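You operate a simulated robot arm through the tools that you are given. There is no shell and no other tool. Be economical: measure what you need, move in short steps, check, and stop when the job is done.

The job below is to be done with a simulated robot arm. You get a single attempt, and the scene is never put back.

JOB
Plug in the heat press, set it to 70 degrees and 20 seconds, and warm it up.
Fine: yellow plug into bench socket 2 with the press off; switch on, wait for READY and leave it on.

The check looks at the end state, three seconds after you hand in, the way a careful person would. Anything else that was tipped, shoved, dropped, spilled or broken makes it a failure.

ROBOT AND FRAMES
A 6-joint arm with a two-finger parallel gripper, fixed in place. Base frame: the origin is at the foot of the arm, x ahead of it, y to its left, z up. Units: m, degrees, N and s.
With the tool pointing down near the work surface it reaches from about 0.26 to 0.68 m from the base axis. Its first joint turns from -66.0 to 66.0 degrees. Payload 2.9 kg.
Tool frame: the origin (TCP) lies between the finger pads and is the grasp point; the fingertips stand 0.03 m ahead of it; z points along the fingers, y is the line along which they close. The gripper opens to 0.11 m. The fingers are 0.02 m wide and 0.01 m thick; the gripper's body (0.048 by 0.112 m) begins 0.055 m behind the TCP.
Orientation is that of the tool frame in the base frame, as a unit quaternion [x, y, z, w]. With the fingers straight down and closing along the base's y, the tool's x points along the base's -x, its y along +y and its z along -z.

CONTROLS
- The arm moves only by the tool step_arm. Its argument "series" is text: rows parted by semicolons, each of 7 numbers parted by spaces: the shift along the base's x, y, z in m, then the turn, a rotation vector about the base's x, y, z in degrees, then the gripper command, from -1 (fully open) to 1 (shut), values between in proportion. In form: x y z rx ry rz fingers; .... A call has 1 to 10 rows; each row is the pose to reach, as a shift and turn from the pose commanded when the call began. Each row takes 0.2 s and may step no farther than 0.05 m and 8.6 degrees from the row before; otherwise, or with a gripper value out of range, the whole call is refused. Where a pose cannot be reached the arm comes as near as it can. A force on the tool above 80 N (or 10 N above the force at the start of the call, whichever is more), or a blocked arm, ends the call early, and 0.2 s more pass. The fingers move at their own pace (about 0.108 m/s each) and stop on an object; they squeeze with about 41 N. The grip force told is the motor's: it shows also when the fingers shut on nothing. Time passes only in rows, and 0.2 s behind the last, so rows that repeat a pose let the fingers close. It gives the time, the measured TCP pose, the force on the tool (base axes), the opening and the grip force at its end, in the units of the frame above (readings bear some noise).
- Cameras (640 x 400 px; columns grow to the right, rows downward): "scene" is fixed at [0.046, 0.4087, 1.4254]; the picture's right is [-0.94, -0.35, 0.00], its down [-0.12, 0.32, -0.94] and it looks along [0.33, -0.88, -0.34] (base axes); focal length 346 px, centre (320, 200). "wrist" rides on the gripper at [0.072, 0.017, -0.103] in the tool frame; the picture's right is [-0.23, 0.97, 0.00], its down [-0.76, -0.18, -0.62] and it looks along [-0.61, -0.14, 0.78] (tool axes); focal length 222 px, centre (320, 200). There is no depth. A picture from a camera that has moved, and an enlarged one, comes with that camera's place and axes in the base frame and with its lens. The place of the scene camera against the robot may be out by one fixed shift of up to 0.025 m in any direction.
- snapshot(camera): a new picture of that camera. The clock stands still meanwhile.
- inspect(camera, box): a new picture of the part [left, top, right, bottom] of that camera's present view, enlarged. The clock stands still meanwhile.
- job_done(): hands the job in; it is judged then, once.

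Work in short steps. Places have to be worked out from the pictures, the camera data and where the tool is seen: move nearer, look again, correct. Check each grasp and each placing, and mend what went wrong. You have 120 turns and 84 pictures in all, those below and enlarged ones among them. Open the gripper and draw the arm clear of the work before you hand the job in, unless the task says otherwise; then end with one line.

The tools are called after "Call:" as a command line: name --argument value ..., lists and objects as JSON in quotes. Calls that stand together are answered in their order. step_arm: Moves the arm, as the interface text tells. Its arguments: {"type":"object","properties":{"series":{"type":"string"}},"required":["series"]} The other tools are called the same way: snapshot (camera) takes a picture; inspect (camera, box) takes an enlarged picture of a part of a camera's view; job_done () hands the job in.

At the start:

```text
clock: 0.0
tool_pos: [0.4463, -0.1082, 1.2201]
tcp_rot: [0.0, 1.0, 0.0, 0.0]
contact_force: [-0.4, 0.4, 0.3]
gripper_width: 0.11
gripper_force: 0.0
```

scene: 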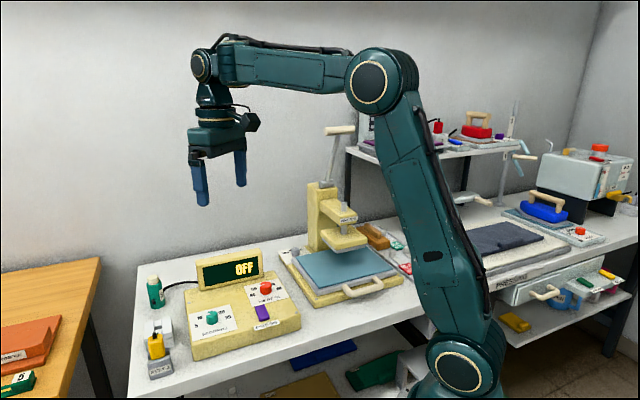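
wrist: 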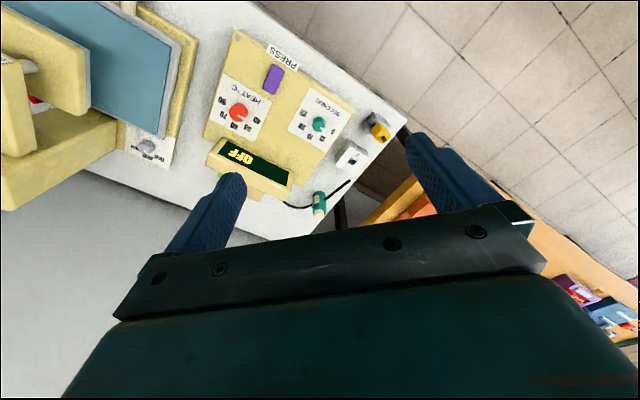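

I look closer at the press controls, sockets and plug from both cameras.

Call:
inspect --camera "scene" --box '[130, 240, 310, 390]'

Call:
inspect --camera "wrist" --box '[190, 20, 420, 220]'

```text
2.67 times, centred on (220, 315) of scene
camera zoom: at [0.046, 0.4087, 1.4254], right [-0.94, -0.35, 0.0], down [-0.12, 0.32, -0.94], along [0.33, -0.88, -0.34], focal length 923 px, centre (587, -107)
```

zoom: 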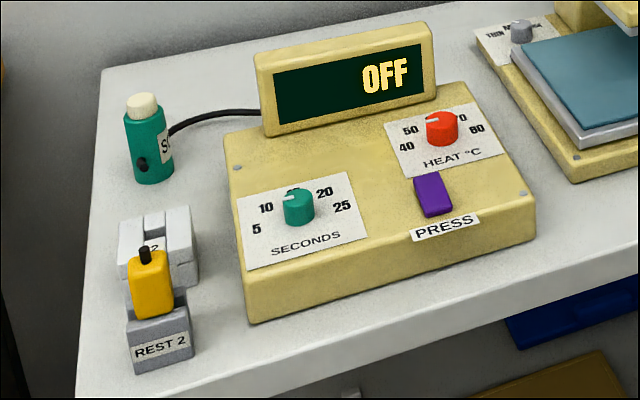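

```text
2.00 times, centred on (305, 120) of wrist
camera zoom: at [0.3737, -0.0898, 1.3224], right [0.23, 0.97, 0.0], down [0.76, -0.18, 0.62], along [0.61, -0.14, -0.78], focal length 444 px, centre (350, 360)
```

zoom: 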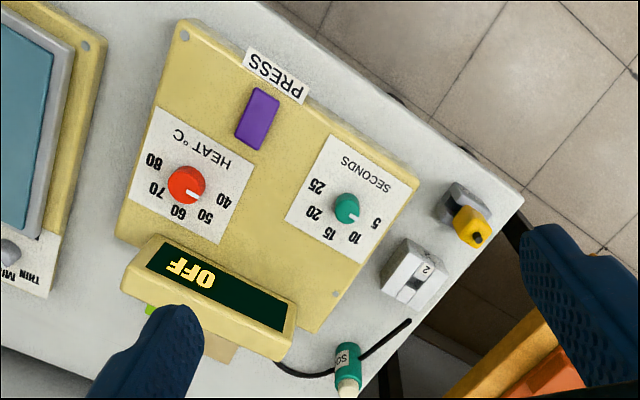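

Estimates: heat knob ≈(0.465,-0.26), seconds knob ≈(0.517,-0.126), plug ≈(0.565,-0.012), socket ≈(0.615,-0.074). I go nearer the plug and socket for a better look.

Call:
step_arm --series "0.018 0.02 -0.03 0 0 0 -1; 0.036 0.04 -0.06 0 0 0 -1; 0.054 0.06 -0.09 0 0 0 -1; 0.072 0.08 -0.12 0 0 0 -1; 0.072 0.08 -0.12 0 0 0 -1"

Call:
snapshot --camera "wrist"

Call:
inspect --camera "scene" --box '[130, 290, 220, 390]'

```text
clock: 1.2
tool_pos: [0.5179, -0.0282, 1.0992]
tcp_rot: [0.0, 1.0, 0.0, 0.0]
contact_force: [0.3, 0.5, 0.2]
gripper_width: 0.1101
gripper_force: 0.2
```

```text
79 pictures are left
camera wrist: at [0.446, -0.0095, 1.2027], right [0.23, 0.97, 0.0], down [0.76, -0.18, 0.62], along [0.61, -0.14, -0.78], focal length 222 px, centre (320, 200)
```

wrist: 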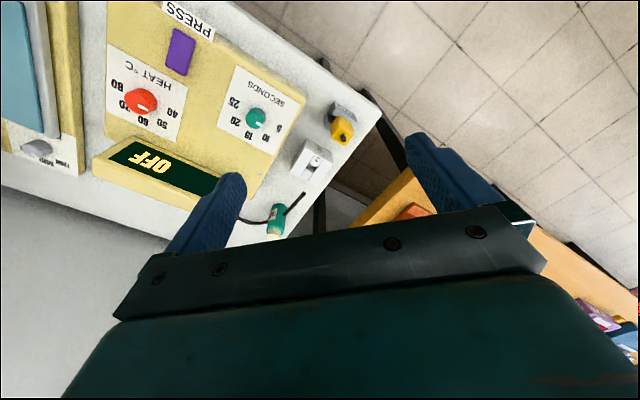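

```text
4.00 times, centred on (175, 340) of scene
camera zoom: at [0.046, 0.4087, 1.4254], right [-0.94, -0.35, 0.0], down [-0.12, 0.32, -0.94], along [0.33, -0.88, -0.34], focal length 1384 px, centre (900, -360)
```

zoom: 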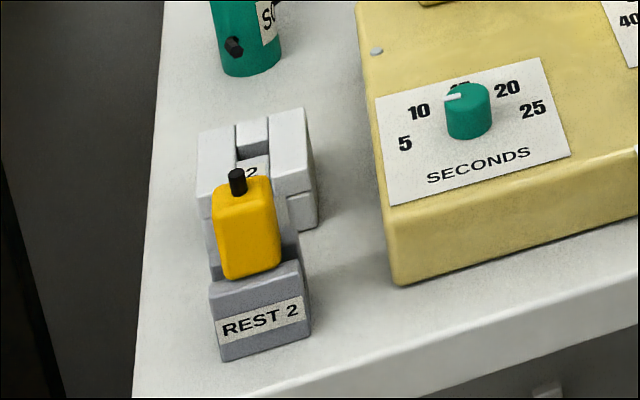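

I descend toward the plug and look again.

Call:
step_arm --series "0.005 0.01 -0.04 0 0 0 -1; 0.01 0.02 -0.08 0 0 0 -1; 0.01 0.02 -0.08 0 0 0 -1"

Call:
inspect --camera "wrist" --box '[220, 50, 420, 250]'

```text
clock: 2.0
tool_pos: [0.5276, -0.0077, 1.0185]
tcp_rot: [0.0, 1.0, 0.001, 0.0]
contact_force: [0.6, -0.5, 0.0]
gripper_width: 0.1099
gripper_force: 0.2
```

```text
2.00 times, centred on (320, 150) of wrist
camera zoom: at [0.4556, 0.0102, 1.1219], right [0.23, 0.97, 0.0], down [0.76, -0.18, 0.62], along [0.61, -0.14, -0.78], focal length 444 px, centre (320, 300)
```

zoom: 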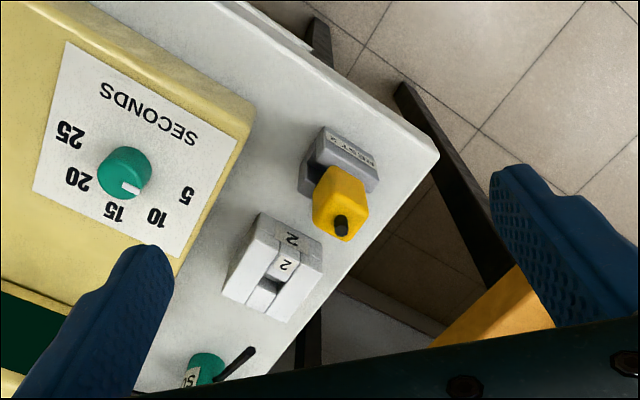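

I zoom tightly on the socket and the plug/rest for their geometry.

Call:
inspect --camera "wrist" --box '[265, 100, 365, 220]'

Call:
inspect --camera "scene" --box '[170, 310, 220, 385]'

```text
3.33 times, centred on (315, 160) of wrist
camera zoom: at [0.4556, 0.0102, 1.1219], right [0.23, 0.97, 0.0], down [0.76, -0.18, 0.62], along [0.61, -0.14, -0.78], focal length 740 px, centre (337, 333)
```

zoom: 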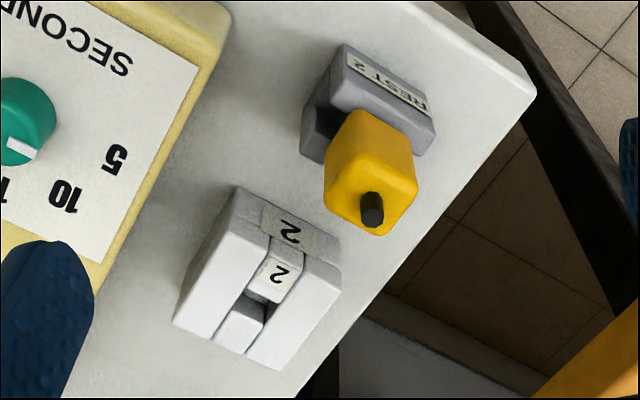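

```text
5.33 times, centred on (195, 348) of scene
camera zoom: at [0.046, 0.4087, 1.4254], right [-0.94, -0.35, 0.0], down [-0.12, 0.32, -0.94], along [0.33, -0.88, -0.34], focal length 1846 px, centre (987, -587)
```

zoom: 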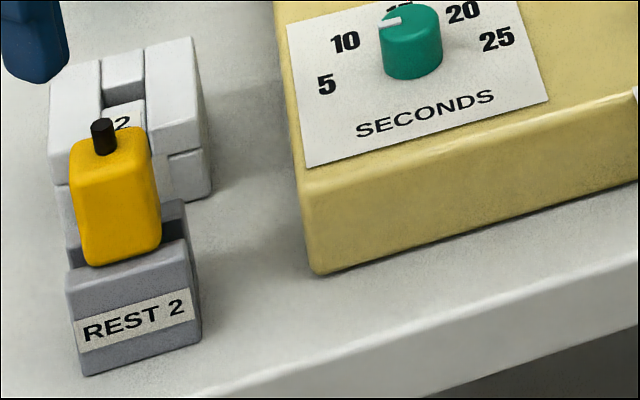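

Bench axes look turned about 46° from base x. I turn the tool -44° about z so the fingers close across the plug's width, and centre above the plug.

Call:
step_arm --series "0.01 0 0 0 0 -7.4 -1; 0.02 0 0 0 0 -14.8 -1; 0.03 0 0 0 0 -22.2 -1; 0.04 0 0 0 0 -29.6 -1; 0.05 0 0 0 0 -37 -1; 0.06 0 0 0 0 -44 -1; 0.06 0 0 0 0 -44 -1"

Call:
snapshot --camera "wrist"

Call:
inspect --camera "wrist" --box '[240, 80, 400, 220]'

```text
clock: 3.6
tool_pos: [0.5879, -0.0072, 1.0184]
tcp_rot: [0.375, 0.927, 0.0, 0.0]
contact_force: [0.9, 0.2, -0.2]
gripper_width: 0.1099
gripper_force: 0.1
```

```text
74 pictures are left
camera wrist: at [0.5484, 0.0557, 1.1225], right [0.84, 0.54, 0.0], down [0.42, -0.66, 0.62], along [0.34, -0.52, -0.78], focal length 222 px, centre (320, 200)
```

wrist: 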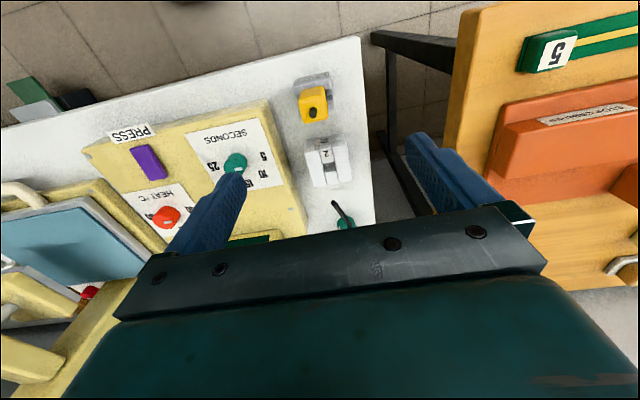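

```text
2.86 times, centred on (320, 150) of wrist
camera zoom: at [0.5484, 0.0557, 1.1225], right [0.84, 0.54, 0.0], down [0.42, -0.66, 0.62], along [0.34, -0.52, -0.78], focal length 635 px, centre (320, 343)
```

zoom: 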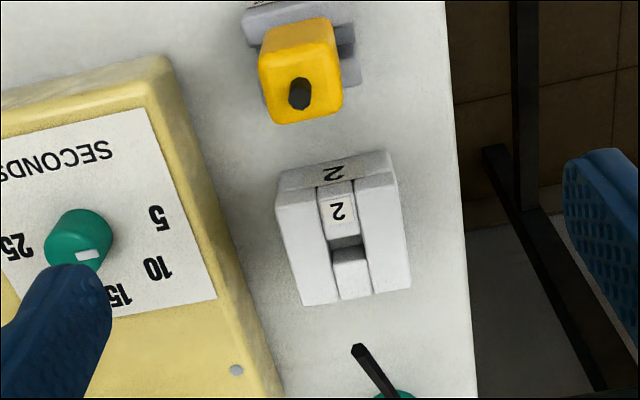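

Bench yaw refined to ≈44.5°, plug centre ≈(0.582,-0.006), top near 0.89–0.91. I correct yaw, centre, and descend to z≈0.955 to check.

Call:
step_arm --series "-0.006 0.001 -0.03 0 0 -1.5 -1; -0.006 0.001 -0.063 0 0 -1.5 -1; -0.006 0.001 -0.063 0 0 -1.5 -1"

Call:
inspect --camera "wrist" --box '[200, 40, 440, 190]'

Call:
inspect --camera "scene" --box '[130, 270, 250, 390]'

```text
clock: 4.4
tool_pos: [0.5822, -0.0063, 0.9561]
tcp_rot: [0.387, 0.922, 0.001, 0.0]
contact_force: [-0.1, 0.1, -0.8]
gripper_width: 0.1099
gripper_force: 0.0
```

```text
2.67 times, centred on (320, 115) of wrist
camera zoom: at [0.5435, 0.0579, 1.0592], right [0.85, 0.52, 0.0], down [0.41, -0.67, 0.62], along [0.32, -0.53, -0.78], focal length 592 px, centre (320, 427)
```

zoom: 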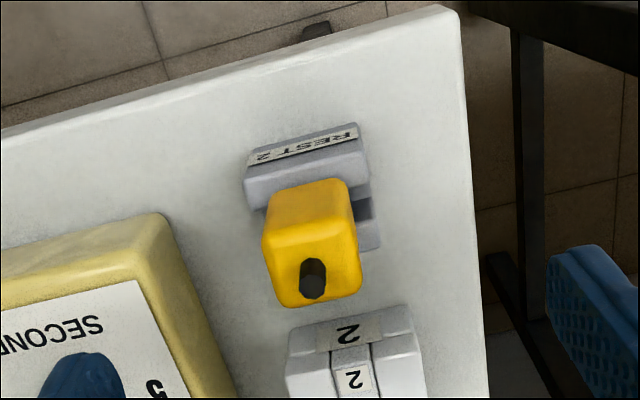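

```text
3.33 times, centred on (190, 330) of scene
camera zoom: at [0.046, 0.4087, 1.4254], right [-0.94, -0.35, 0.0], down [-0.12, 0.32, -0.94], along [0.33, -0.88, -0.34], focal length 1154 px, centre (753, -233)
```

zoom: 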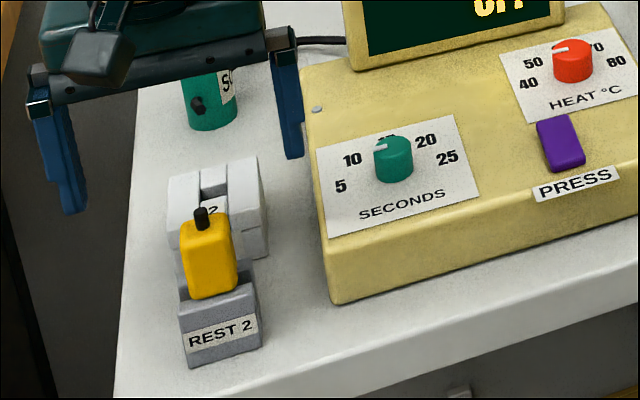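

Plug centre settles at ≈(0.580,-0.0055), stub mid z≈0.90. I descend straddling the plug to z≈0.90, fingers still open, and check the heights.

Call:
step_arm --series "-0.002 0.000 -0.03 0 0 0 -1; -0.002 0.000 -0.054 0 0 0 -1; -0.002 0.000 -0.054 0 0 0 -1"

Call:
inspect --camera "wrist" --box '[200, 20, 440, 190]'

Call:
inspect --camera "scene" --box '[130, 270, 250, 390]'

```text
clock: 5.2
tool_pos: [0.579, -0.0066, 0.9032]
tcp_rot: [0.386, 0.922, 0.0, 0.0]
contact_force: [0.3, 0.8, 0.0]
gripper_width: 0.1101
gripper_force: 0.0
```

```text
2.35 times, centred on (320, 105) of wrist
camera zoom: at [0.5416, 0.057, 1.0049], right [0.85, 0.52, 0.0], down [0.41, -0.67, 0.62], along [0.32, -0.53, -0.78], focal length 523 px, centre (320, 424)
```

zoom: 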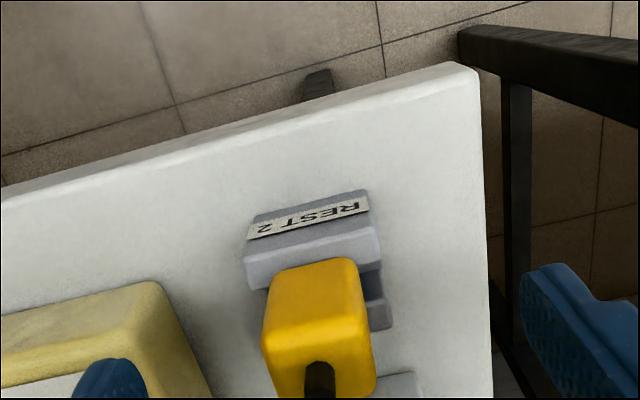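

```text
3.33 times, centred on (190, 330) of scene
camera zoom: at [0.046, 0.4087, 1.4254], right [-0.94, -0.35, 0.0], down [-0.12, 0.32, -0.94], along [0.33, -0.88, -0.34], focal length 1154 px, centre (753, -233)
```

zoom: 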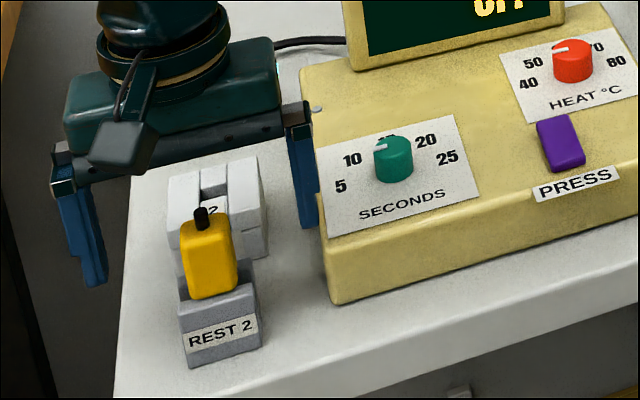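

Tips sit about 18 mm above the plug's bottom, centred. I lower 8 mm more and close.

Call:
step_arm --series "0 0 -0.008 0 0 0 -1; 0 0 -0.008 0 0 0 0; 0 0 -0.008 0 0 0 1; 0 0 -0.008 0 0 0 1; 0 0 -0.008 0 0 0 1; 0 0 -0.008 0 0 0 1"

Call:
inspect --camera "scene" --box '[130, 270, 250, 390]'

```text
clock: 6.6
tool_pos: [0.5799, -0.0066, 0.8937]
tcp_rot: [0.386, 0.922, 0.001, 0.0]
contact_force: [0.6, 0.3, -1.0]
gripper_width: 0.0272
gripper_force: 40.9
```

```text
3.33 times, centred on (190, 330) of scene
camera zoom: at [0.046, 0.4087, 1.4254], right [-0.94, -0.35, 0.0], down [-0.12, 0.32, -0.94], along [0.33, -0.88, -0.34], focal length 1154 px, centre (753, -233)
```

zoom: 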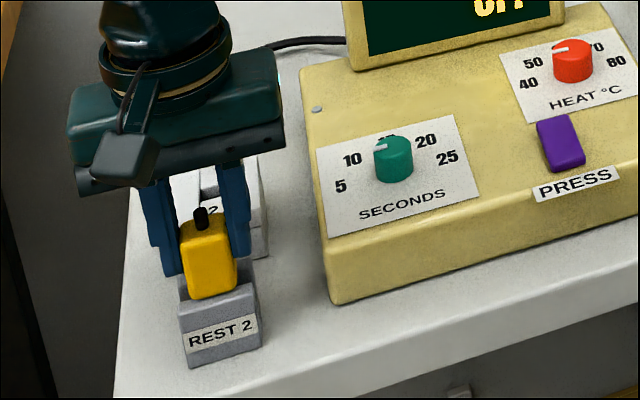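

The plug is gripped (27 mm) with little side force. I lift it straight up.

Call:
step_arm --series "0 0 0.02 0 0 0 1; 0 0 0.04 0 0 0 1; 0 0 0.06 0 0 0 1; 0 0 0.06 0 0 0 1"

Call:
inspect --camera "scene" --box '[140, 270, 230, 390]'

Call:
inspect --camera "wrist" --box '[240, 60, 400, 220]'

```text
clock: 7.6
tool_pos: [0.5805, -0.0067, 0.9539]
tcp_rot: [0.386, 0.922, 0.0, 0.0]
contact_force: [-0.2, 0.2, -0.8]
gripper_width: 0.0272
gripper_force: 41.1
```

```text
3.33 times, centred on (185, 330) of scene
camera zoom: at [0.046, 0.4087, 1.4254], right [-0.94, -0.35, 0.0], down [-0.12, 0.32, -0.94], along [0.33, -0.88, -0.34], focal length 1154 px, centre (770, -233)
```

zoom: 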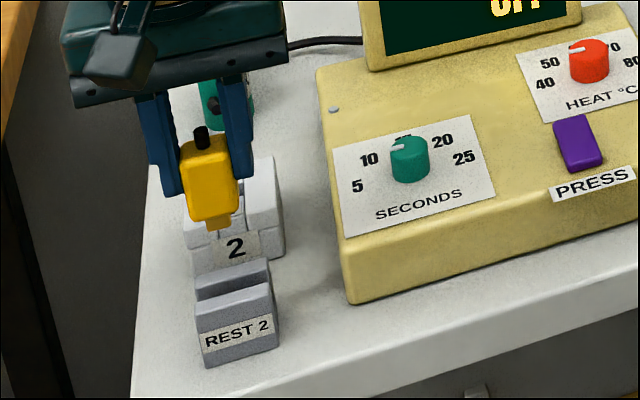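

```text
2.50 times, centred on (320, 140) of wrist
camera zoom: at [0.5414, 0.0571, 1.0577], right [0.85, 0.52, 0.0], down [0.41, -0.67, 0.62], along [0.32, -0.53, -0.78], focal length 555 px, centre (320, 350)
```

zoom: 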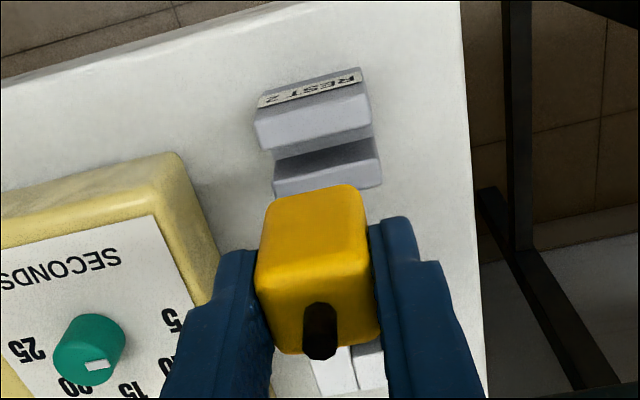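

The plug has a small square tang beneath; the socket's hole is between its two walls, near ≈(0.64,-0.061). I carry the plug above it, staying high, so the camera can see the socket just ahead of the plug.

Call:
step_arm --series "0.0 0.0 0.04 0 0 0 1; 0.02 -0.018 0.05 0 0 0 1; 0.04 -0.036 0.05 0 0 0 1; 0.06 -0.054 0.05 0 0 0 1; 0.06 -0.054 0.05 0 0 0 1"

Call:
inspect --camera "wrist" --box '[270, 60, 370, 160]'

```text
clock: 8.8
tool_pos: [0.6404, -0.0622, 1.0027]
tcp_rot: [0.386, 0.922, 0.0, 0.0]
contact_force: [-0.5, 0.4, -0.6]
gripper_width: 0.0271
gripper_force: 41.1
```

```text
4.00 times, centred on (320, 110) of wrist
camera zoom: at [0.602, 0.0029, 1.107], right [0.85, 0.52, 0.0], down [0.41, -0.67, 0.62], along [0.32, -0.53, -0.78], focal length 888 px, centre (320, 560)
```

zoom: 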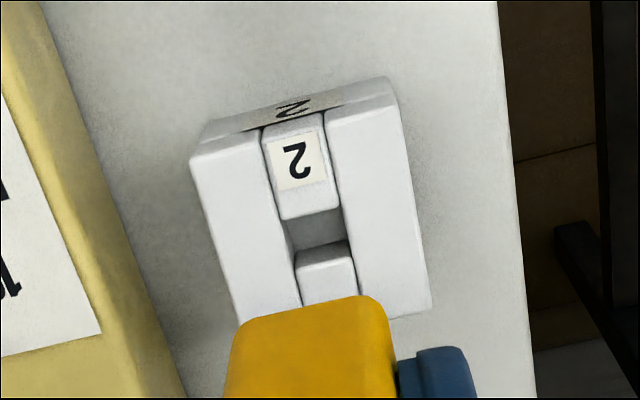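

The hole is clearly visible. A sideways shift with the same orientation gives me a clean triangulation of its height.

Call:
step_arm --series "-0.018 -0.018 0.0 0 0 0 1; -0.036 -0.036 0.0 0 0 0 1; -0.036 -0.036 0 0 0 0 1; -0.036 -0.036 0 0 0 0 1"

Call:
inspect --camera "wrist" --box '[320, 50, 420, 150]'

```text
clock: 9.8
tool_pos: [0.6043, -0.0965, 1.005]
tcp_rot: [0.386, 0.922, 0.0, 0.0]
contact_force: [-0.8, 0.1, -1.1]
gripper_width: 0.0271
gripper_force: 41.0
```

```text
4.00 times, centred on (370, 100) of wrist
camera zoom: at [0.5659, -0.032, 1.1076], right [0.85, 0.52, 0.0], down [0.41, -0.67, 0.62], along [0.32, -0.53, -0.78], focal length 888 px, centre (120, 600)
```

zoom: 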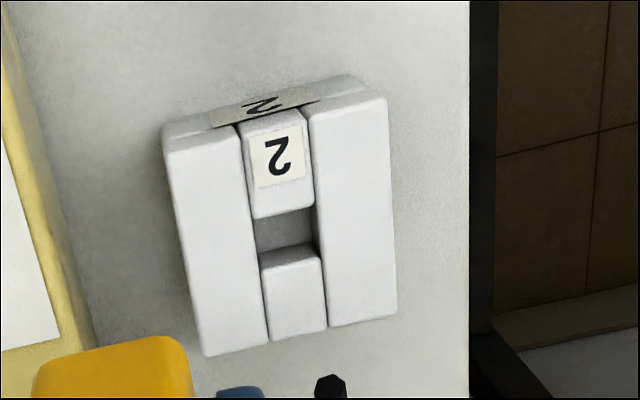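

Triangulation gives hole ≈(0.645,-0.072), top z≈0.843 (bench is effectively a bit lower than stated). I move the plug over it and down to z≈0.93 to check alignment.

Call:
step_arm --series "0.02 0.012 0 0 0 0 1; 0.0412 0.0242 -0.02 0 0 0 1; 0.0412 0.0242 -0.05 0 0 0 1; 0.0412 0.0242 -0.075 0 0 0 1; 0.0412 0.0242 -0.075 0 0 0 1"

Call:
inspect --camera "wrist" --box '[260, 60, 380, 180]'

Call:
inspect --camera "scene" --box '[150, 290, 210, 360]'

```text
clock: 11.0
tool_pos: [0.6452, -0.072, 0.9279]
tcp_rot: [0.387, 0.922, 0.0, -0.001]
contact_force: [-0.7, 0.4, -1.1]
gripper_width: 0.0272
gripper_force: 40.9
```

```text
3.33 times, centred on (320, 120) of wrist
camera zoom: at [0.6069, -0.0075, 1.0313], right [0.85, 0.52, 0.0], down [0.41, -0.67, 0.62], along [0.32, -0.53, -0.78], focal length 740 px, centre (320, 467)
```

zoom: 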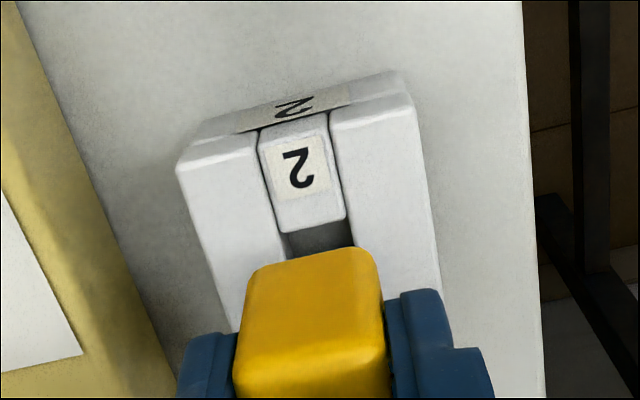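

```text
5.71 times, centred on (180, 325) of scene
camera zoom: at [0.046, 0.4087, 1.4254], right [-0.94, -0.35, 0.0], down [-0.12, 0.32, -0.94], along [0.33, -0.88, -0.34], focal length 1978 px, centre (1120, -514)
```

zoom: 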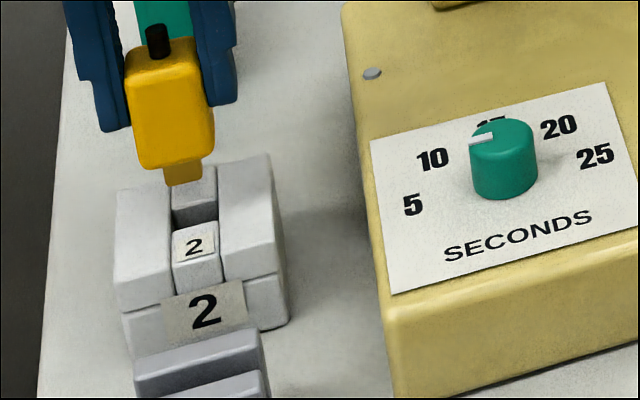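

Scene and wrist views agree within ~1 mm; plug needs ≈1 mm toward -a. I lower to just above the hole and check.

Call:
step_arm --series "-0.0008 -0.0008 -0.008 0 0 0 1; -0.0008 -0.0008 -0.016 0 0 0 1; -0.0008 -0.0008 -0.016 0 0 0 1"

Call:
inspect --camera "scene" --box '[155, 295, 205, 345]'

Call:
inspect --camera "wrist" --box '[270, 70, 370, 170]'

```text
clock: 11.8
tool_pos: [0.6445, -0.0738, 0.9115]
tcp_rot: [0.386, 0.922, 0.0, 0.0]
contact_force: [-0.6, 0.3, -0.4]
gripper_width: 0.0273
gripper_force: 41.3
```

```text
8.00 times, centred on (180, 320) of scene
camera zoom: at [0.046, 0.4087, 1.4254], right [-0.94, -0.35, 0.0], down [-0.12, 0.32, -0.94], along [0.33, -0.88, -0.34], focal length 2769 px, centre (1440, -760)
```

zoom: 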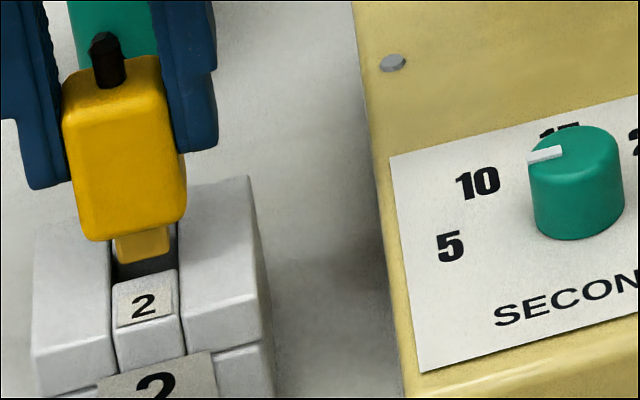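

```text
4.00 times, centred on (320, 120) of wrist
camera zoom: at [0.6059, -0.0085, 1.0156], right [0.85, 0.52, 0.0], down [0.41, -0.67, 0.62], along [0.32, -0.53, -0.78], focal length 888 px, centre (320, 520)
```

zoom: 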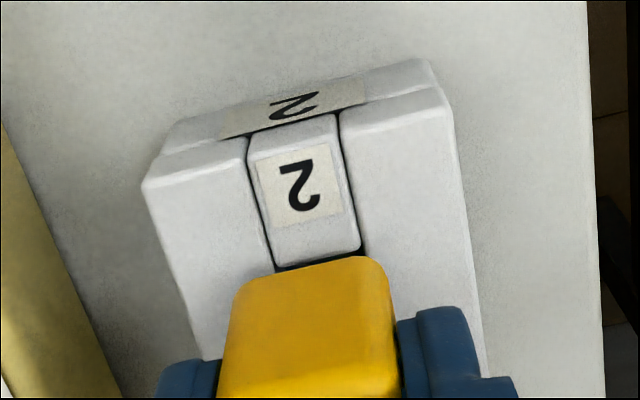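

Aligned as far as I can see. I descend in small steps and watch the force.

Call:
step_arm --series "0 0 -0.003 0 0 0 1; 0 0 -0.006 0 0 0 1; 0 0 -0.006 0 0 0 1"

Call:
inspect --camera "scene" --box '[155, 295, 205, 345]'

```text
clock: 12.6
tool_pos: [0.6444, -0.0729, 0.908]
tcp_rot: [0.387, 0.922, 0.0, 0.001]
contact_force: [-2.7, -0.7, 7.8]
gripper_width: 0.0271
gripper_force: 41.4
```

```text
8.00 times, centred on (180, 320) of scene
camera zoom: at [0.0457, 0.4088, 1.4254], right [-0.94, -0.35, 0.0], down [-0.12, 0.32, -0.94], along [0.33, -0.88, -0.34], focal length 2769 px, centre (1440, -760)
```

zoom: 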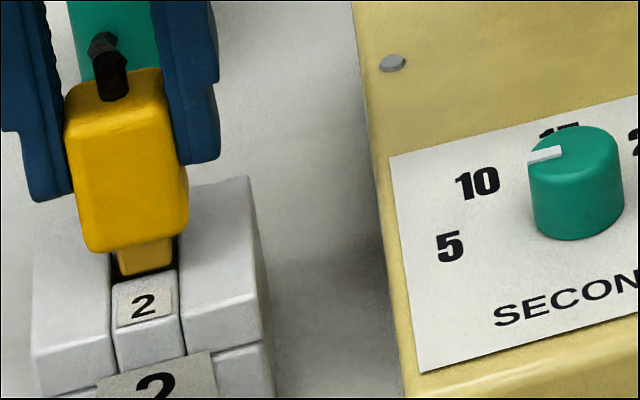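

Light contact (8 N): the tang's front edge appears to touch the front bar. I raise slightly, shift 2 mm backward (-b) and press again gently.

Call:
step_arm --series "0 0 0.004 0 0 0 1; 0.0014 -0.0014 0.004 0 0 0 1; 0.0014 -0.0014 0.001 0 0 0 1; 0.0014 -0.0014 -0.001 0 0 0 1; 0.0014 -0.0014 -0.003 0 0 0 1"

Call:
inspect --camera "scene" --box '[155, 295, 205, 345]'

```text
clock: 13.8
tool_pos: [0.645, -0.0744, 0.9039]
tcp_rot: [0.387, 0.922, 0.0, -0.001]
contact_force: [0.8, 0.2, -0.1]
gripper_width: 0.0272
gripper_force: 40.9
```

```text
8.00 times, centred on (180, 320) of scene
camera zoom: at [0.046, 0.4087, 1.4254], right [-0.94, -0.35, 0.0], down [-0.12, 0.32, -0.94], along [0.33, -0.88, -0.34], focal length 2769 px, centre (1440, -760)
```

zoom: 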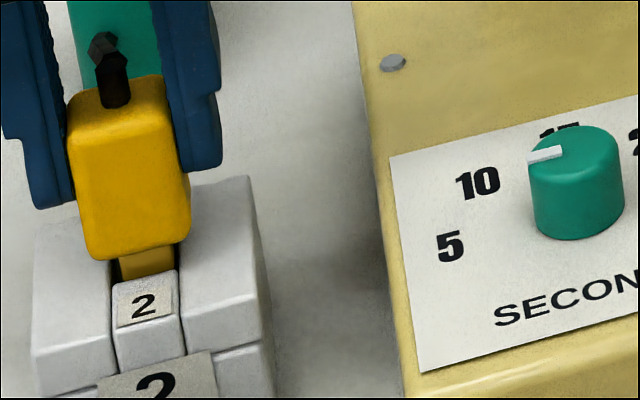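

The tang is entering with no force. I continue down in small steps until seated.

Call:
step_arm --series "0 0 -0.002 0 0 0 1; 0 0 -0.004 0 0 0 1; 0 0 -0.006 0 0 0 1; 0 0 -0.008 0 0 0 1; 0 0 -0.008 0 0 0 1"

Call:
inspect --camera "scene" --box '[155, 295, 205, 345]'

```text
clock: 15.0
tool_pos: [0.6454, -0.0747, 0.8952]
tcp_rot: [0.387, 0.922, 0.0, 0.0]
contact_force: [0.2, -0.1, 0.4]
gripper_width: 0.0271
gripper_force: 40.8
```

```text
8.00 times, centred on (180, 320) of scene
camera zoom: at [0.046, 0.4087, 1.4254], right [-0.94, -0.35, 0.0], down [-0.12, 0.32, -0.94], along [0.33, -0.88, -0.34], focal length 2769 px, centre (1440, -760)
```

zoom: 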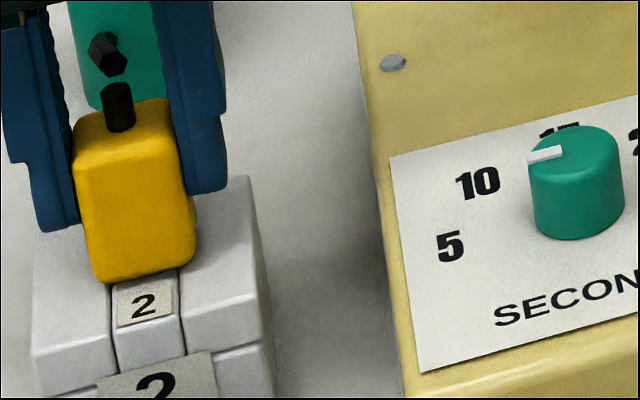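

Nearly seated; a few more millimetres until contact force shows.

Call:
step_arm --series "0 0 -0.002 0 0 0 1; 0 0 -0.004 0 0 0 1; 0 0 -0.006 0 0 0 1; 0 0 -0.006 0 0 0 1"

Call:
inspect --camera "scene" --box '[155, 295, 205, 345]'

```text
clock: 16.0
tool_pos: [0.6455, -0.0747, 0.8936]
tcp_rot: [0.386, 0.922, 0.001, 0.002]
contact_force: [-9.9, 1.1, 30.4]
gripper_width: 0.0271
gripper_force: 41.1
```

```text
8.00 times, centred on (180, 320) of scene
camera zoom: at [0.0451, 0.4088, 1.4254], right [-0.94, -0.35, 0.0], down [-0.12, 0.32, -0.94], along [0.33, -0.88, -0.34], focal length 2769 px, centre (1440, -760)
```

zoom: 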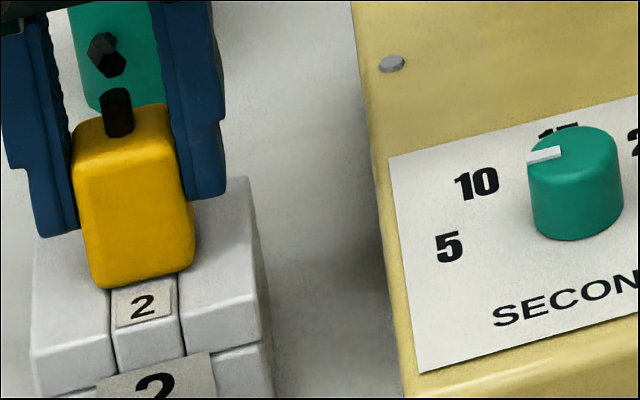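

Seated with 30 N at the same height as in the rest. I unload, open moderately, and rise straight up.

Call:
step_arm --series "0 0 0.004 0 0 0 1; 0 0 0.004 0 0 0 0.2; 0 0 0.004 0 0 0 0; 0 0 0.004 0 0 0 0; 0 0 0.03 0 0 0 0; 0 0 0.07 0 0 0 0; 0 0 0.11 0 0 0 0; 0 0 0.15 0 0 0 0; 0 0 0.15 0 0 0 0"

Call:
inspect --camera "scene" --box '[130, 240, 310, 390]'

Call:
inspect --camera "wrist" --box '[200, 40, 400, 200]'

```text
clock: 18.0
tool_pos: [0.6472, -0.0758, 1.041]
tcp_rot: [0.387, 0.922, -0.001, 0.0]
contact_force: [-0.3, -0.5, -0.8]
gripper_width: 0.055
gripper_force: 0.0
```

```text
2.67 times, centred on (220, 315) of scene
camera zoom: at [0.046, 0.4087, 1.4254], right [-0.94, -0.35, 0.0], down [-0.12, 0.32, -0.94], along [0.33, -0.88, -0.34], focal length 923 px, centre (587, -107)
```

zoom: 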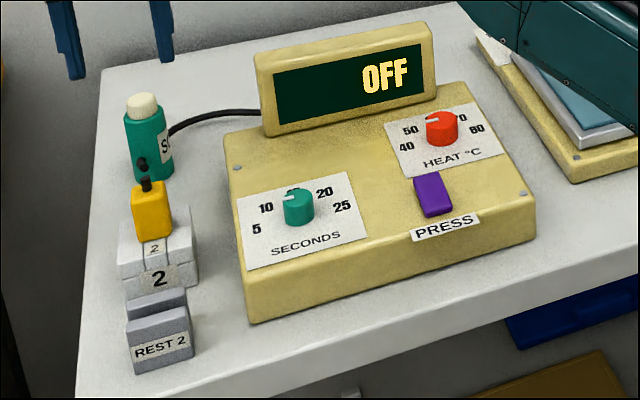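

```text
2.50 times, centred on (300, 120) of wrist
camera zoom: at [0.6077, -0.0107, 1.1441], right [0.85, 0.52, 0.0], down [0.41, -0.67, 0.62], along [0.32, -0.53, -0.78], focal length 555 px, centre (370, 400)
```

zoom: 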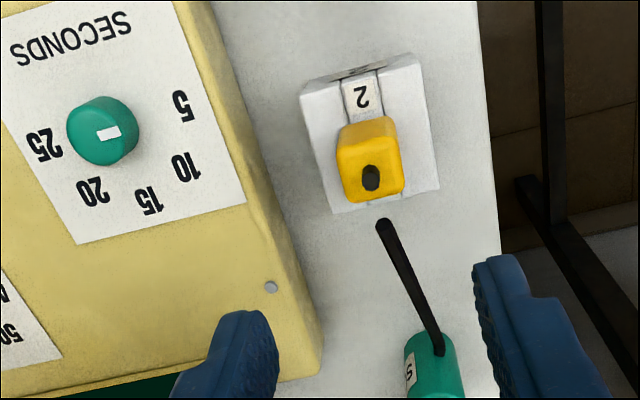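

Plug stands in socket 2, press shows OFF. Seconds knob triangulates to ≈(0.533,-0.128, top 0.865). I move above it to read the dial.

Call:
step_arm --series "-0.038 -0.0177 0 0 0 0 0; -0.076 -0.0353 0 0 0 0 0; -0.114 -0.053 -0.02 0 0 0 0; -0.114 -0.053 -0.045 0 0 0 0; -0.114 -0.053 -0.045 0 0 0 0"

Call:
inspect --camera "wrist" --box '[250, 60, 390, 180]'

Call:
inspect --camera "wrist" --box '[100, 20, 290, 160]'

```text
clock: 19.2
tool_pos: [0.5304, -0.1276, 0.9949]
tcp_rot: [0.387, 0.922, 0.0, 0.0]
contact_force: [-0.1, 0.2, -0.6]
gripper_width: 0.055
gripper_force: 0.1
```

```text
3.33 times, centred on (320, 120) of wrist
camera zoom: at [0.4923, -0.0634, 1.0984], right [0.85, 0.52, 0.0], down [0.41, -0.67, 0.62], along [0.33, -0.53, -0.78], focal length 740 px, centre (320, 467)
```

zoom: 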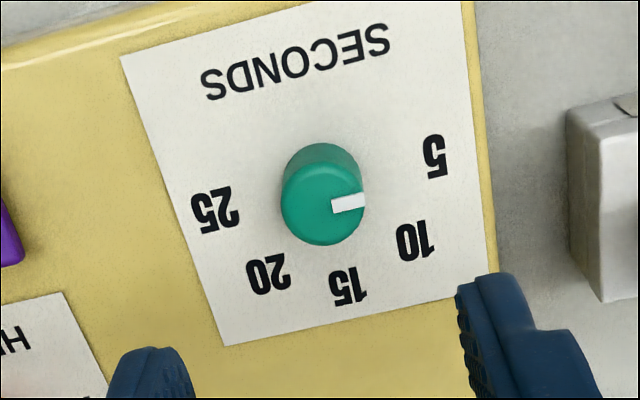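

```text
2.86 times, centred on (195, 90) of wrist
camera zoom: at [0.4923, -0.0634, 1.0984], right [0.85, 0.52, 0.0], down [0.41, -0.67, 0.62], along [0.33, -0.53, -0.78], focal length 635 px, centre (677, 514)
```

zoom: 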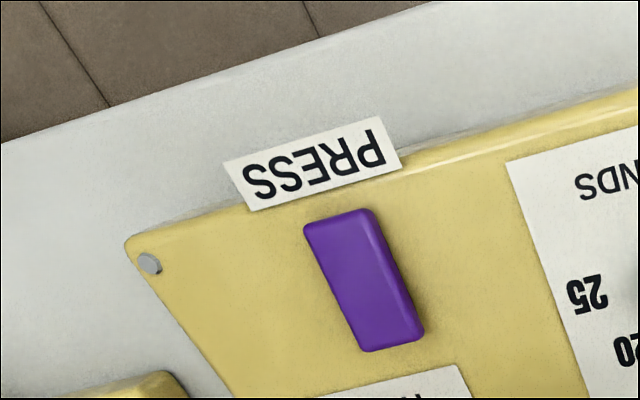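

Dial decoded: 5 at 0°, 10/15/20/25 each 45° clockwise; the pointer sits near 5, so 20 needs about -130°. I shift over the estimated axis and turn +33° to begin the first turning stroke, checking centring.

Call:
step_arm --series "0.002 -0.002 -0.01 0 0 8 0; 0.004 -0.004 -0.02 0 0 16 0; 0.0045 -0.0045 -0.03 0 0 24 0; 0.0045 -0.0045 -0.045 0 0 33 -0.0; 0.0045 -0.0045 -0.045 0 0 33 0"

Call:
inspect --camera "wrist" --box '[250, 60, 390, 180]'

```text
refused: row 4 steps farther than a row can; nothing moved
```

```text
3.33 times, centred on (320, 120) of wrist
camera zoom: at [0.4923, -0.0634, 1.0984], right [0.85, 0.52, 0.0], down [0.41, -0.67, 0.62], along [0.33, -0.53, -0.78], focal length 740 px, centre (320, 467)
```

zoom: 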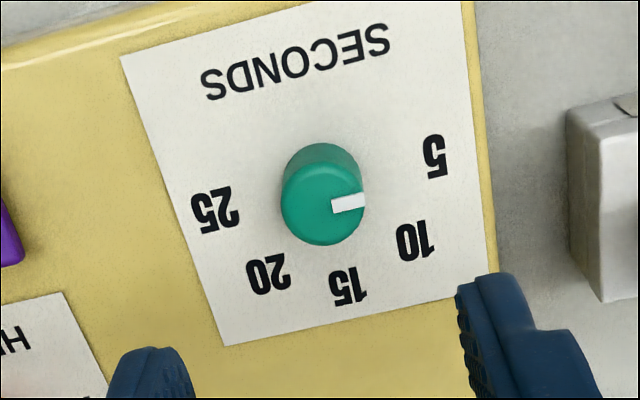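

The last row step was too large (9°); I redo it with even steps.

Call:
step_arm --series "0.002 -0.002 -0.01 0 0 8.25 0; 0.004 -0.004 -0.02 0 0 16.5 0; 0.0045 -0.0045 -0.03 0 0 24.75 0; 0.0045 -0.0045 -0.045 0 0 33 0; 0.0045 -0.0045 -0.045 0 0 33 0"

Call:
inspect --camera "wrist" --box '[250, 60, 390, 180]'

```text
clock: 20.4
tool_pos: [0.536, -0.1321, 0.9503]
tcp_rot: [0.108, 0.994, 0.001, 0.0]
contact_force: [0.3, -0.2, -0.6]
gripper_width: 0.0551
gripper_force: 0.0
```

```text
3.33 times, centred on (320, 120) of wrist
camera zoom: at [0.4694, -0.0987, 1.0529], right [0.43, 0.9, 0.0], down [0.71, -0.34, 0.62], along [0.56, -0.27, -0.78], focal length 740 px, centre (320, 467)
```

zoom: 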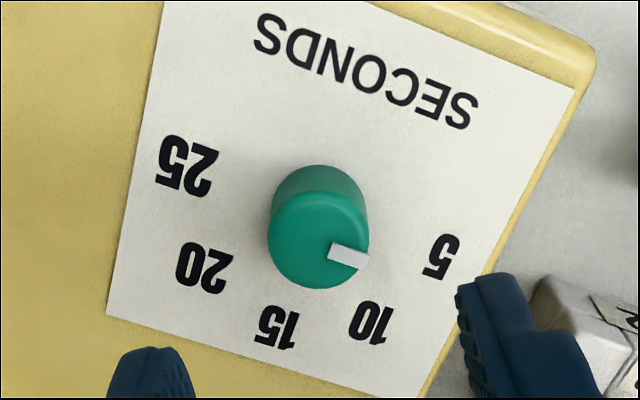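

Knob centred within ~1 mm at this yaw. I descend so the tips reach about 12 mm below the knob's top.

Call:
step_arm --series "0 0 -0.03 0 0 0 0; 0 0 -0.05 0 0 0 0; 0 0 -0.06 0 0 0 0; 0 0 -0.066 0 0 0 0; 0 0 -0.066 0 0 0 0"

Call:
inspect --camera "scene" --box '[180, 290, 260, 350]'

Call:
inspect --camera "wrist" --box '[250, 80, 390, 200]'

```text
clock: 21.6
tool_pos: [0.5347, -0.1307, 0.8829]
tcp_rot: [0.109, 0.994, 0.0, 0.0]
contact_force: [0.2, -0.1, 0.4]
gripper_width: 0.055
gripper_force: 0.1
```

```text
6.67 times, centred on (220, 320) of scene
camera zoom: at [0.046, 0.4087, 1.4254], right [-0.94, -0.35, 0.0], down [-0.12, 0.32, -0.94], along [0.33, -0.88, -0.34], focal length 2308 px, centre (987, -600)
```

zoom: 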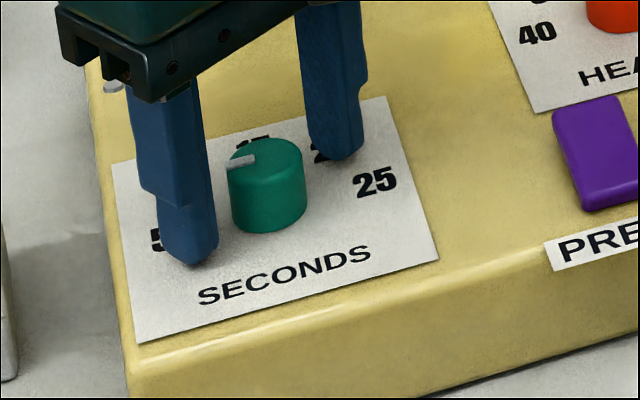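

```text
3.33 times, centred on (320, 140) of wrist
camera zoom: at [0.4688, -0.0989, 0.9871], right [0.43, 0.9, 0.0], down [0.71, -0.34, 0.62], along [0.56, -0.27, -0.78], focal length 740 px, centre (320, 400)
```

zoom: 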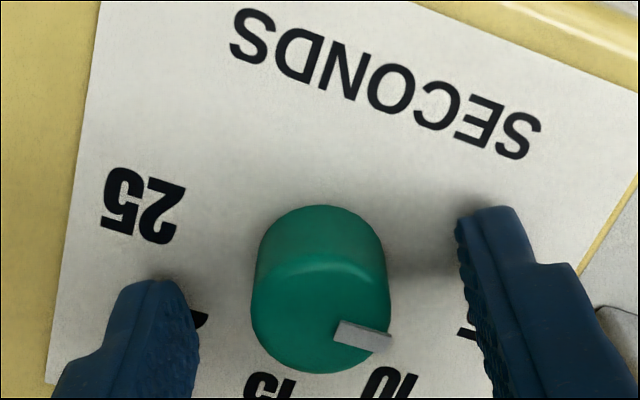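

Fingertips straddle the knob evenly. I close on it.

Call:
step_arm --series "0 0 0 0 0 0 0.3; 0 0 0 0 0 0 1; 0 0 0 0 0 0 1; 0 0 0 0 0 0 1"

Call:
inspect --camera "wrist" --box '[250, 80, 390, 200]'

```text
clock: 22.6
tool_pos: [0.536, -0.1309, 0.8842]
tcp_rot: [0.108, 0.994, 0.0, -0.001]
contact_force: [1.4, 4.0, -1.6]
gripper_width: 0.0253
gripper_force: 44.5
```

```text
3.33 times, centred on (320, 140) of wrist
camera zoom: at [0.4689, -0.0985, 0.9873], right [0.43, 0.9, 0.0], down [0.71, -0.34, 0.62], along [0.56, -0.27, -0.78], focal length 740 px, centre (320, 400)
```

zoom: 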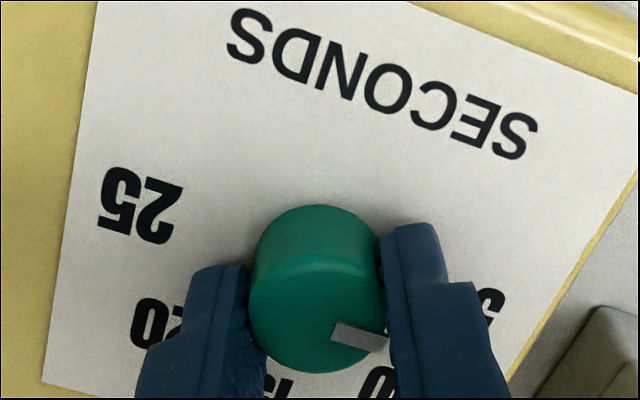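

Grip on the knob is 25 mm with a small side force. I turn -66° (clockwise).

Call:
step_arm --series "0 0 0 0 0 -8.25 1; 0 0 0 0 0 -16.5 1; 0 0 0 0 0 -24.75 1; 0 0 0 0 0 -33 1; 0 0 0 0 0 -41.25 1; 0 0 0 0 0 -49.5 1; 0 0 0 0 0 -57.75 1; 0 0 0 0 0 -66 1; 0 0 0 0 0 -66 1"

Call:
inspect --camera "scene" --box '[180, 240, 300, 350]'

Call:
inspect --camera "wrist" --box '[250, 80, 390, 200]'

```text
clock: 24.6
tool_pos: [0.5346, -0.1332, 0.8833]
tcp_rot: [0.633, 0.774, -0.001, -0.002]
contact_force: [-20.7, -5.0, 10.1]
gripper_width: 0.0252
gripper_force: 44.7
```

```text
3.64 times, centred on (240, 295) of scene
camera zoom: at [0.0453, 0.4086, 1.4255], right [-0.94, -0.35, 0.0], down [-0.12, 0.32, -0.94], along [0.33, -0.88, -0.34], focal length 1259 px, centre (611, -146)
```

zoom: 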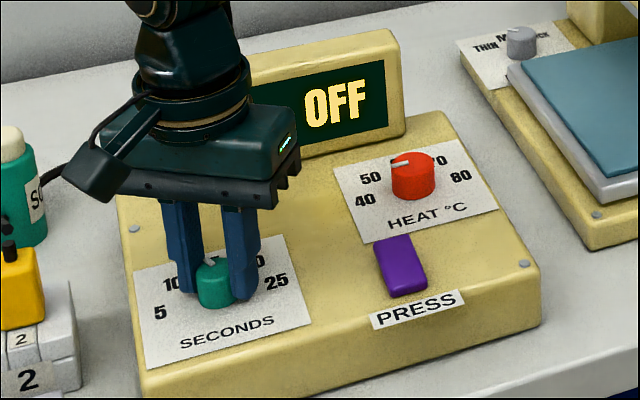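

```text
3.33 times, centred on (320, 140) of wrist
camera zoom: at [0.5375, -0.0576, 0.9873], right [1.0, -0.03, 0.0], down [-0.02, -0.78, 0.62], along [-0.02, -0.62, -0.78], focal length 740 px, centre (320, 400)
```

zoom: 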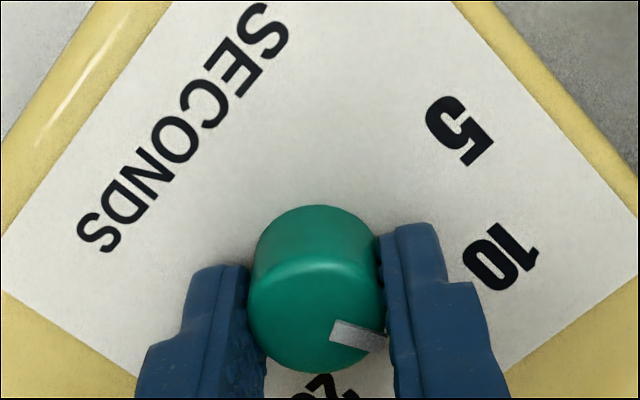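

The knob followed the gripper to the 12–13 s area. I release, turn back +66° with open fingers, and nudge x by -1 mm because of the side force.

Call:
step_arm --series "0 0 0 0 0 0 0.3; -0.001 0 0 0 0 0 0; -0.001 0 0 0 0 8.25 0; -0.001 0 0 0 0 16.5 0; -0.001 0 0 0 0 24.75 0; -0.001 0 0 0 0 33 0; -0.001 0 0 0 0 41.25 0; -0.001 0 0 0 0 49.5 0; -0.001 0 0 0 0 57.75 0; -0.001 0 0 0 0 66 0"

Call:
inspect --camera "wrist" --box '[250, 80, 390, 200]'

Call:
inspect --camera "scene" --box '[180, 290, 260, 350]'

```text
clock: 26.8
tool_pos: [0.5354, -0.1317, 0.8847]
tcp_rot: [0.108, 0.994, 0.0, 0.001]
contact_force: [-0.6, -0.8, 0.8]
gripper_width: 0.055
gripper_force: 0.1
```

```text
3.33 times, centred on (320, 140) of wrist
camera zoom: at [0.4682, -0.0992, 0.9873], right [0.43, 0.9, 0.0], down [0.71, -0.34, 0.62], along [0.56, -0.27, -0.78], focal length 740 px, centre (320, 400)
```

zoom: 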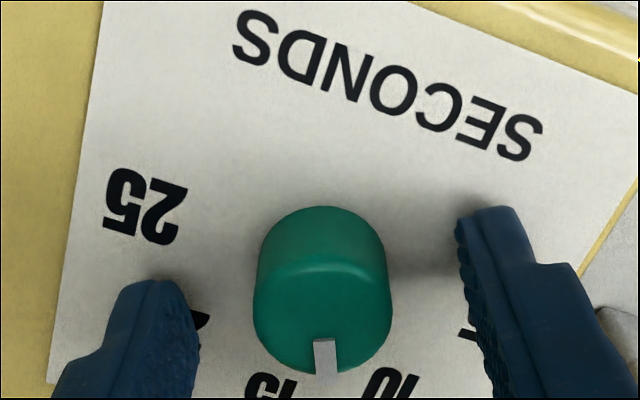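

```text
6.67 times, centred on (220, 320) of scene
camera zoom: at [0.046, 0.4087, 1.4254], right [-0.94, -0.35, 0.0], down [-0.12, 0.32, -0.94], along [0.33, -0.88, -0.34], focal length 2308 px, centre (987, -600)
```

zoom: 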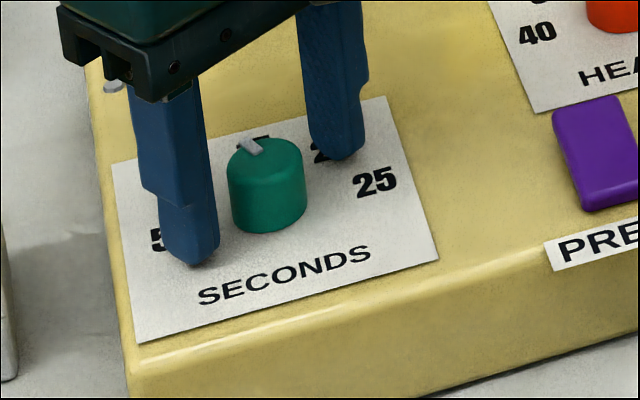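

Pointer now ≈ -69° (≈12.8 s). I grip again and turn another -66°.

Call:
step_arm --series "0 0 0 0 0 0 0.5; 0 0 0 0 0 0 1; 0 0 0 0 0 0 1"

Call:
step_arm --series "0 0 0 0 0 -8.25 1; 0 0 0 0 0 -16.5 1; 0 0 0 0 0 -24.75 1; 0 0 0 0 0 -33 1; 0 0 0 0 0 -41.25 1; 0 0 0 0 0 -49.5 1; 0 0 0 0 0 -57.75 1; 0 0 0 0 0 -66 1; 0 0 0 0 0 -66 1"

Call:
step_arm --series "0 0 0 0 0 0 0.5; 0 0 0 0 0 0 0; 0 0 0 0 0 0 0; 0 0 0.03 0 0 8 0; 0 0 0.06 0 0 16 0; 0 0 0.09 0 0 24 0; 0 0 0.12 0 0 33 0"

```text
clock: 27.6
tool_pos: [0.5356, -0.1312, 0.8842]
tcp_rot: [0.108, 0.994, 0.001, 0.0]
contact_force: [0.8, 5.9, 0.4]
gripper_width: 0.0254
gripper_force: 44.9
```

```text
clock: 29.6
tool_pos: [0.5337, -0.1316, 0.8847]
tcp_rot: [0.634, 0.774, -0.001, -0.001]
contact_force: [-10.5, -3.7, 0.8]
gripper_width: 0.0252
gripper_force: 45.0
```

```text
refused: row 7 steps farther than a row can; nothing moved
```

Turn done; I release and rise, returning to the bench yaw, then read the dial.

Call:
step_arm --series "0 0 0 0 0 0 0.5; 0 0 0 0 0 0 0; 0 0 0 0 0 0 0; 0 0 0.03 0 0 8.25 0; 0 0 0.06 0 0 16.5 0; 0 0 0.09 0 0 24.75 0; 0 0 0.115 0 0 33 0; 0 0 0.115 0 0 33 0"

Call:
inspect --camera "wrist" --box '[250, 60, 390, 180]'

Call:
inspect --camera "wrist" --box '[120, 60, 300, 200]'

```text
clock: 31.4
tool_pos: [0.5341, -0.1309, 1.0003]
tcp_rot: [0.386, 0.923, 0.0, 0.001]
contact_force: [-0.2, 0.3, 0.5]
gripper_width: 0.0549
gripper_force: 0.1
```

```text
3.33 times, centred on (320, 120) of wrist
camera zoom: at [0.4962, -0.0675, 1.1033], right [0.85, 0.52, 0.0], down [0.41, -0.67, 0.62], along [0.33, -0.53, -0.78], focal length 740 px, centre (320, 467)
```

zoom: 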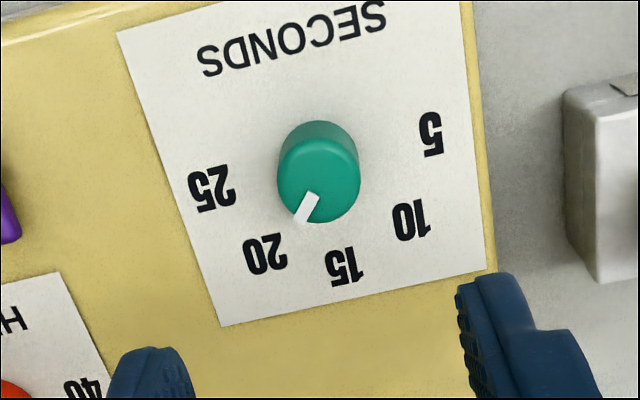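

```text
2.86 times, centred on (210, 130) of wrist
camera zoom: at [0.4962, -0.0675, 1.1033], right [0.85, 0.52, 0.0], down [0.41, -0.67, 0.62], along [0.33, -0.53, -0.78], focal length 635 px, centre (634, 400)
```

zoom: 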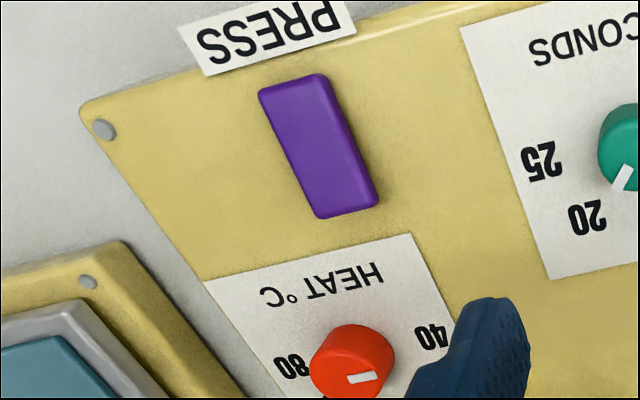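

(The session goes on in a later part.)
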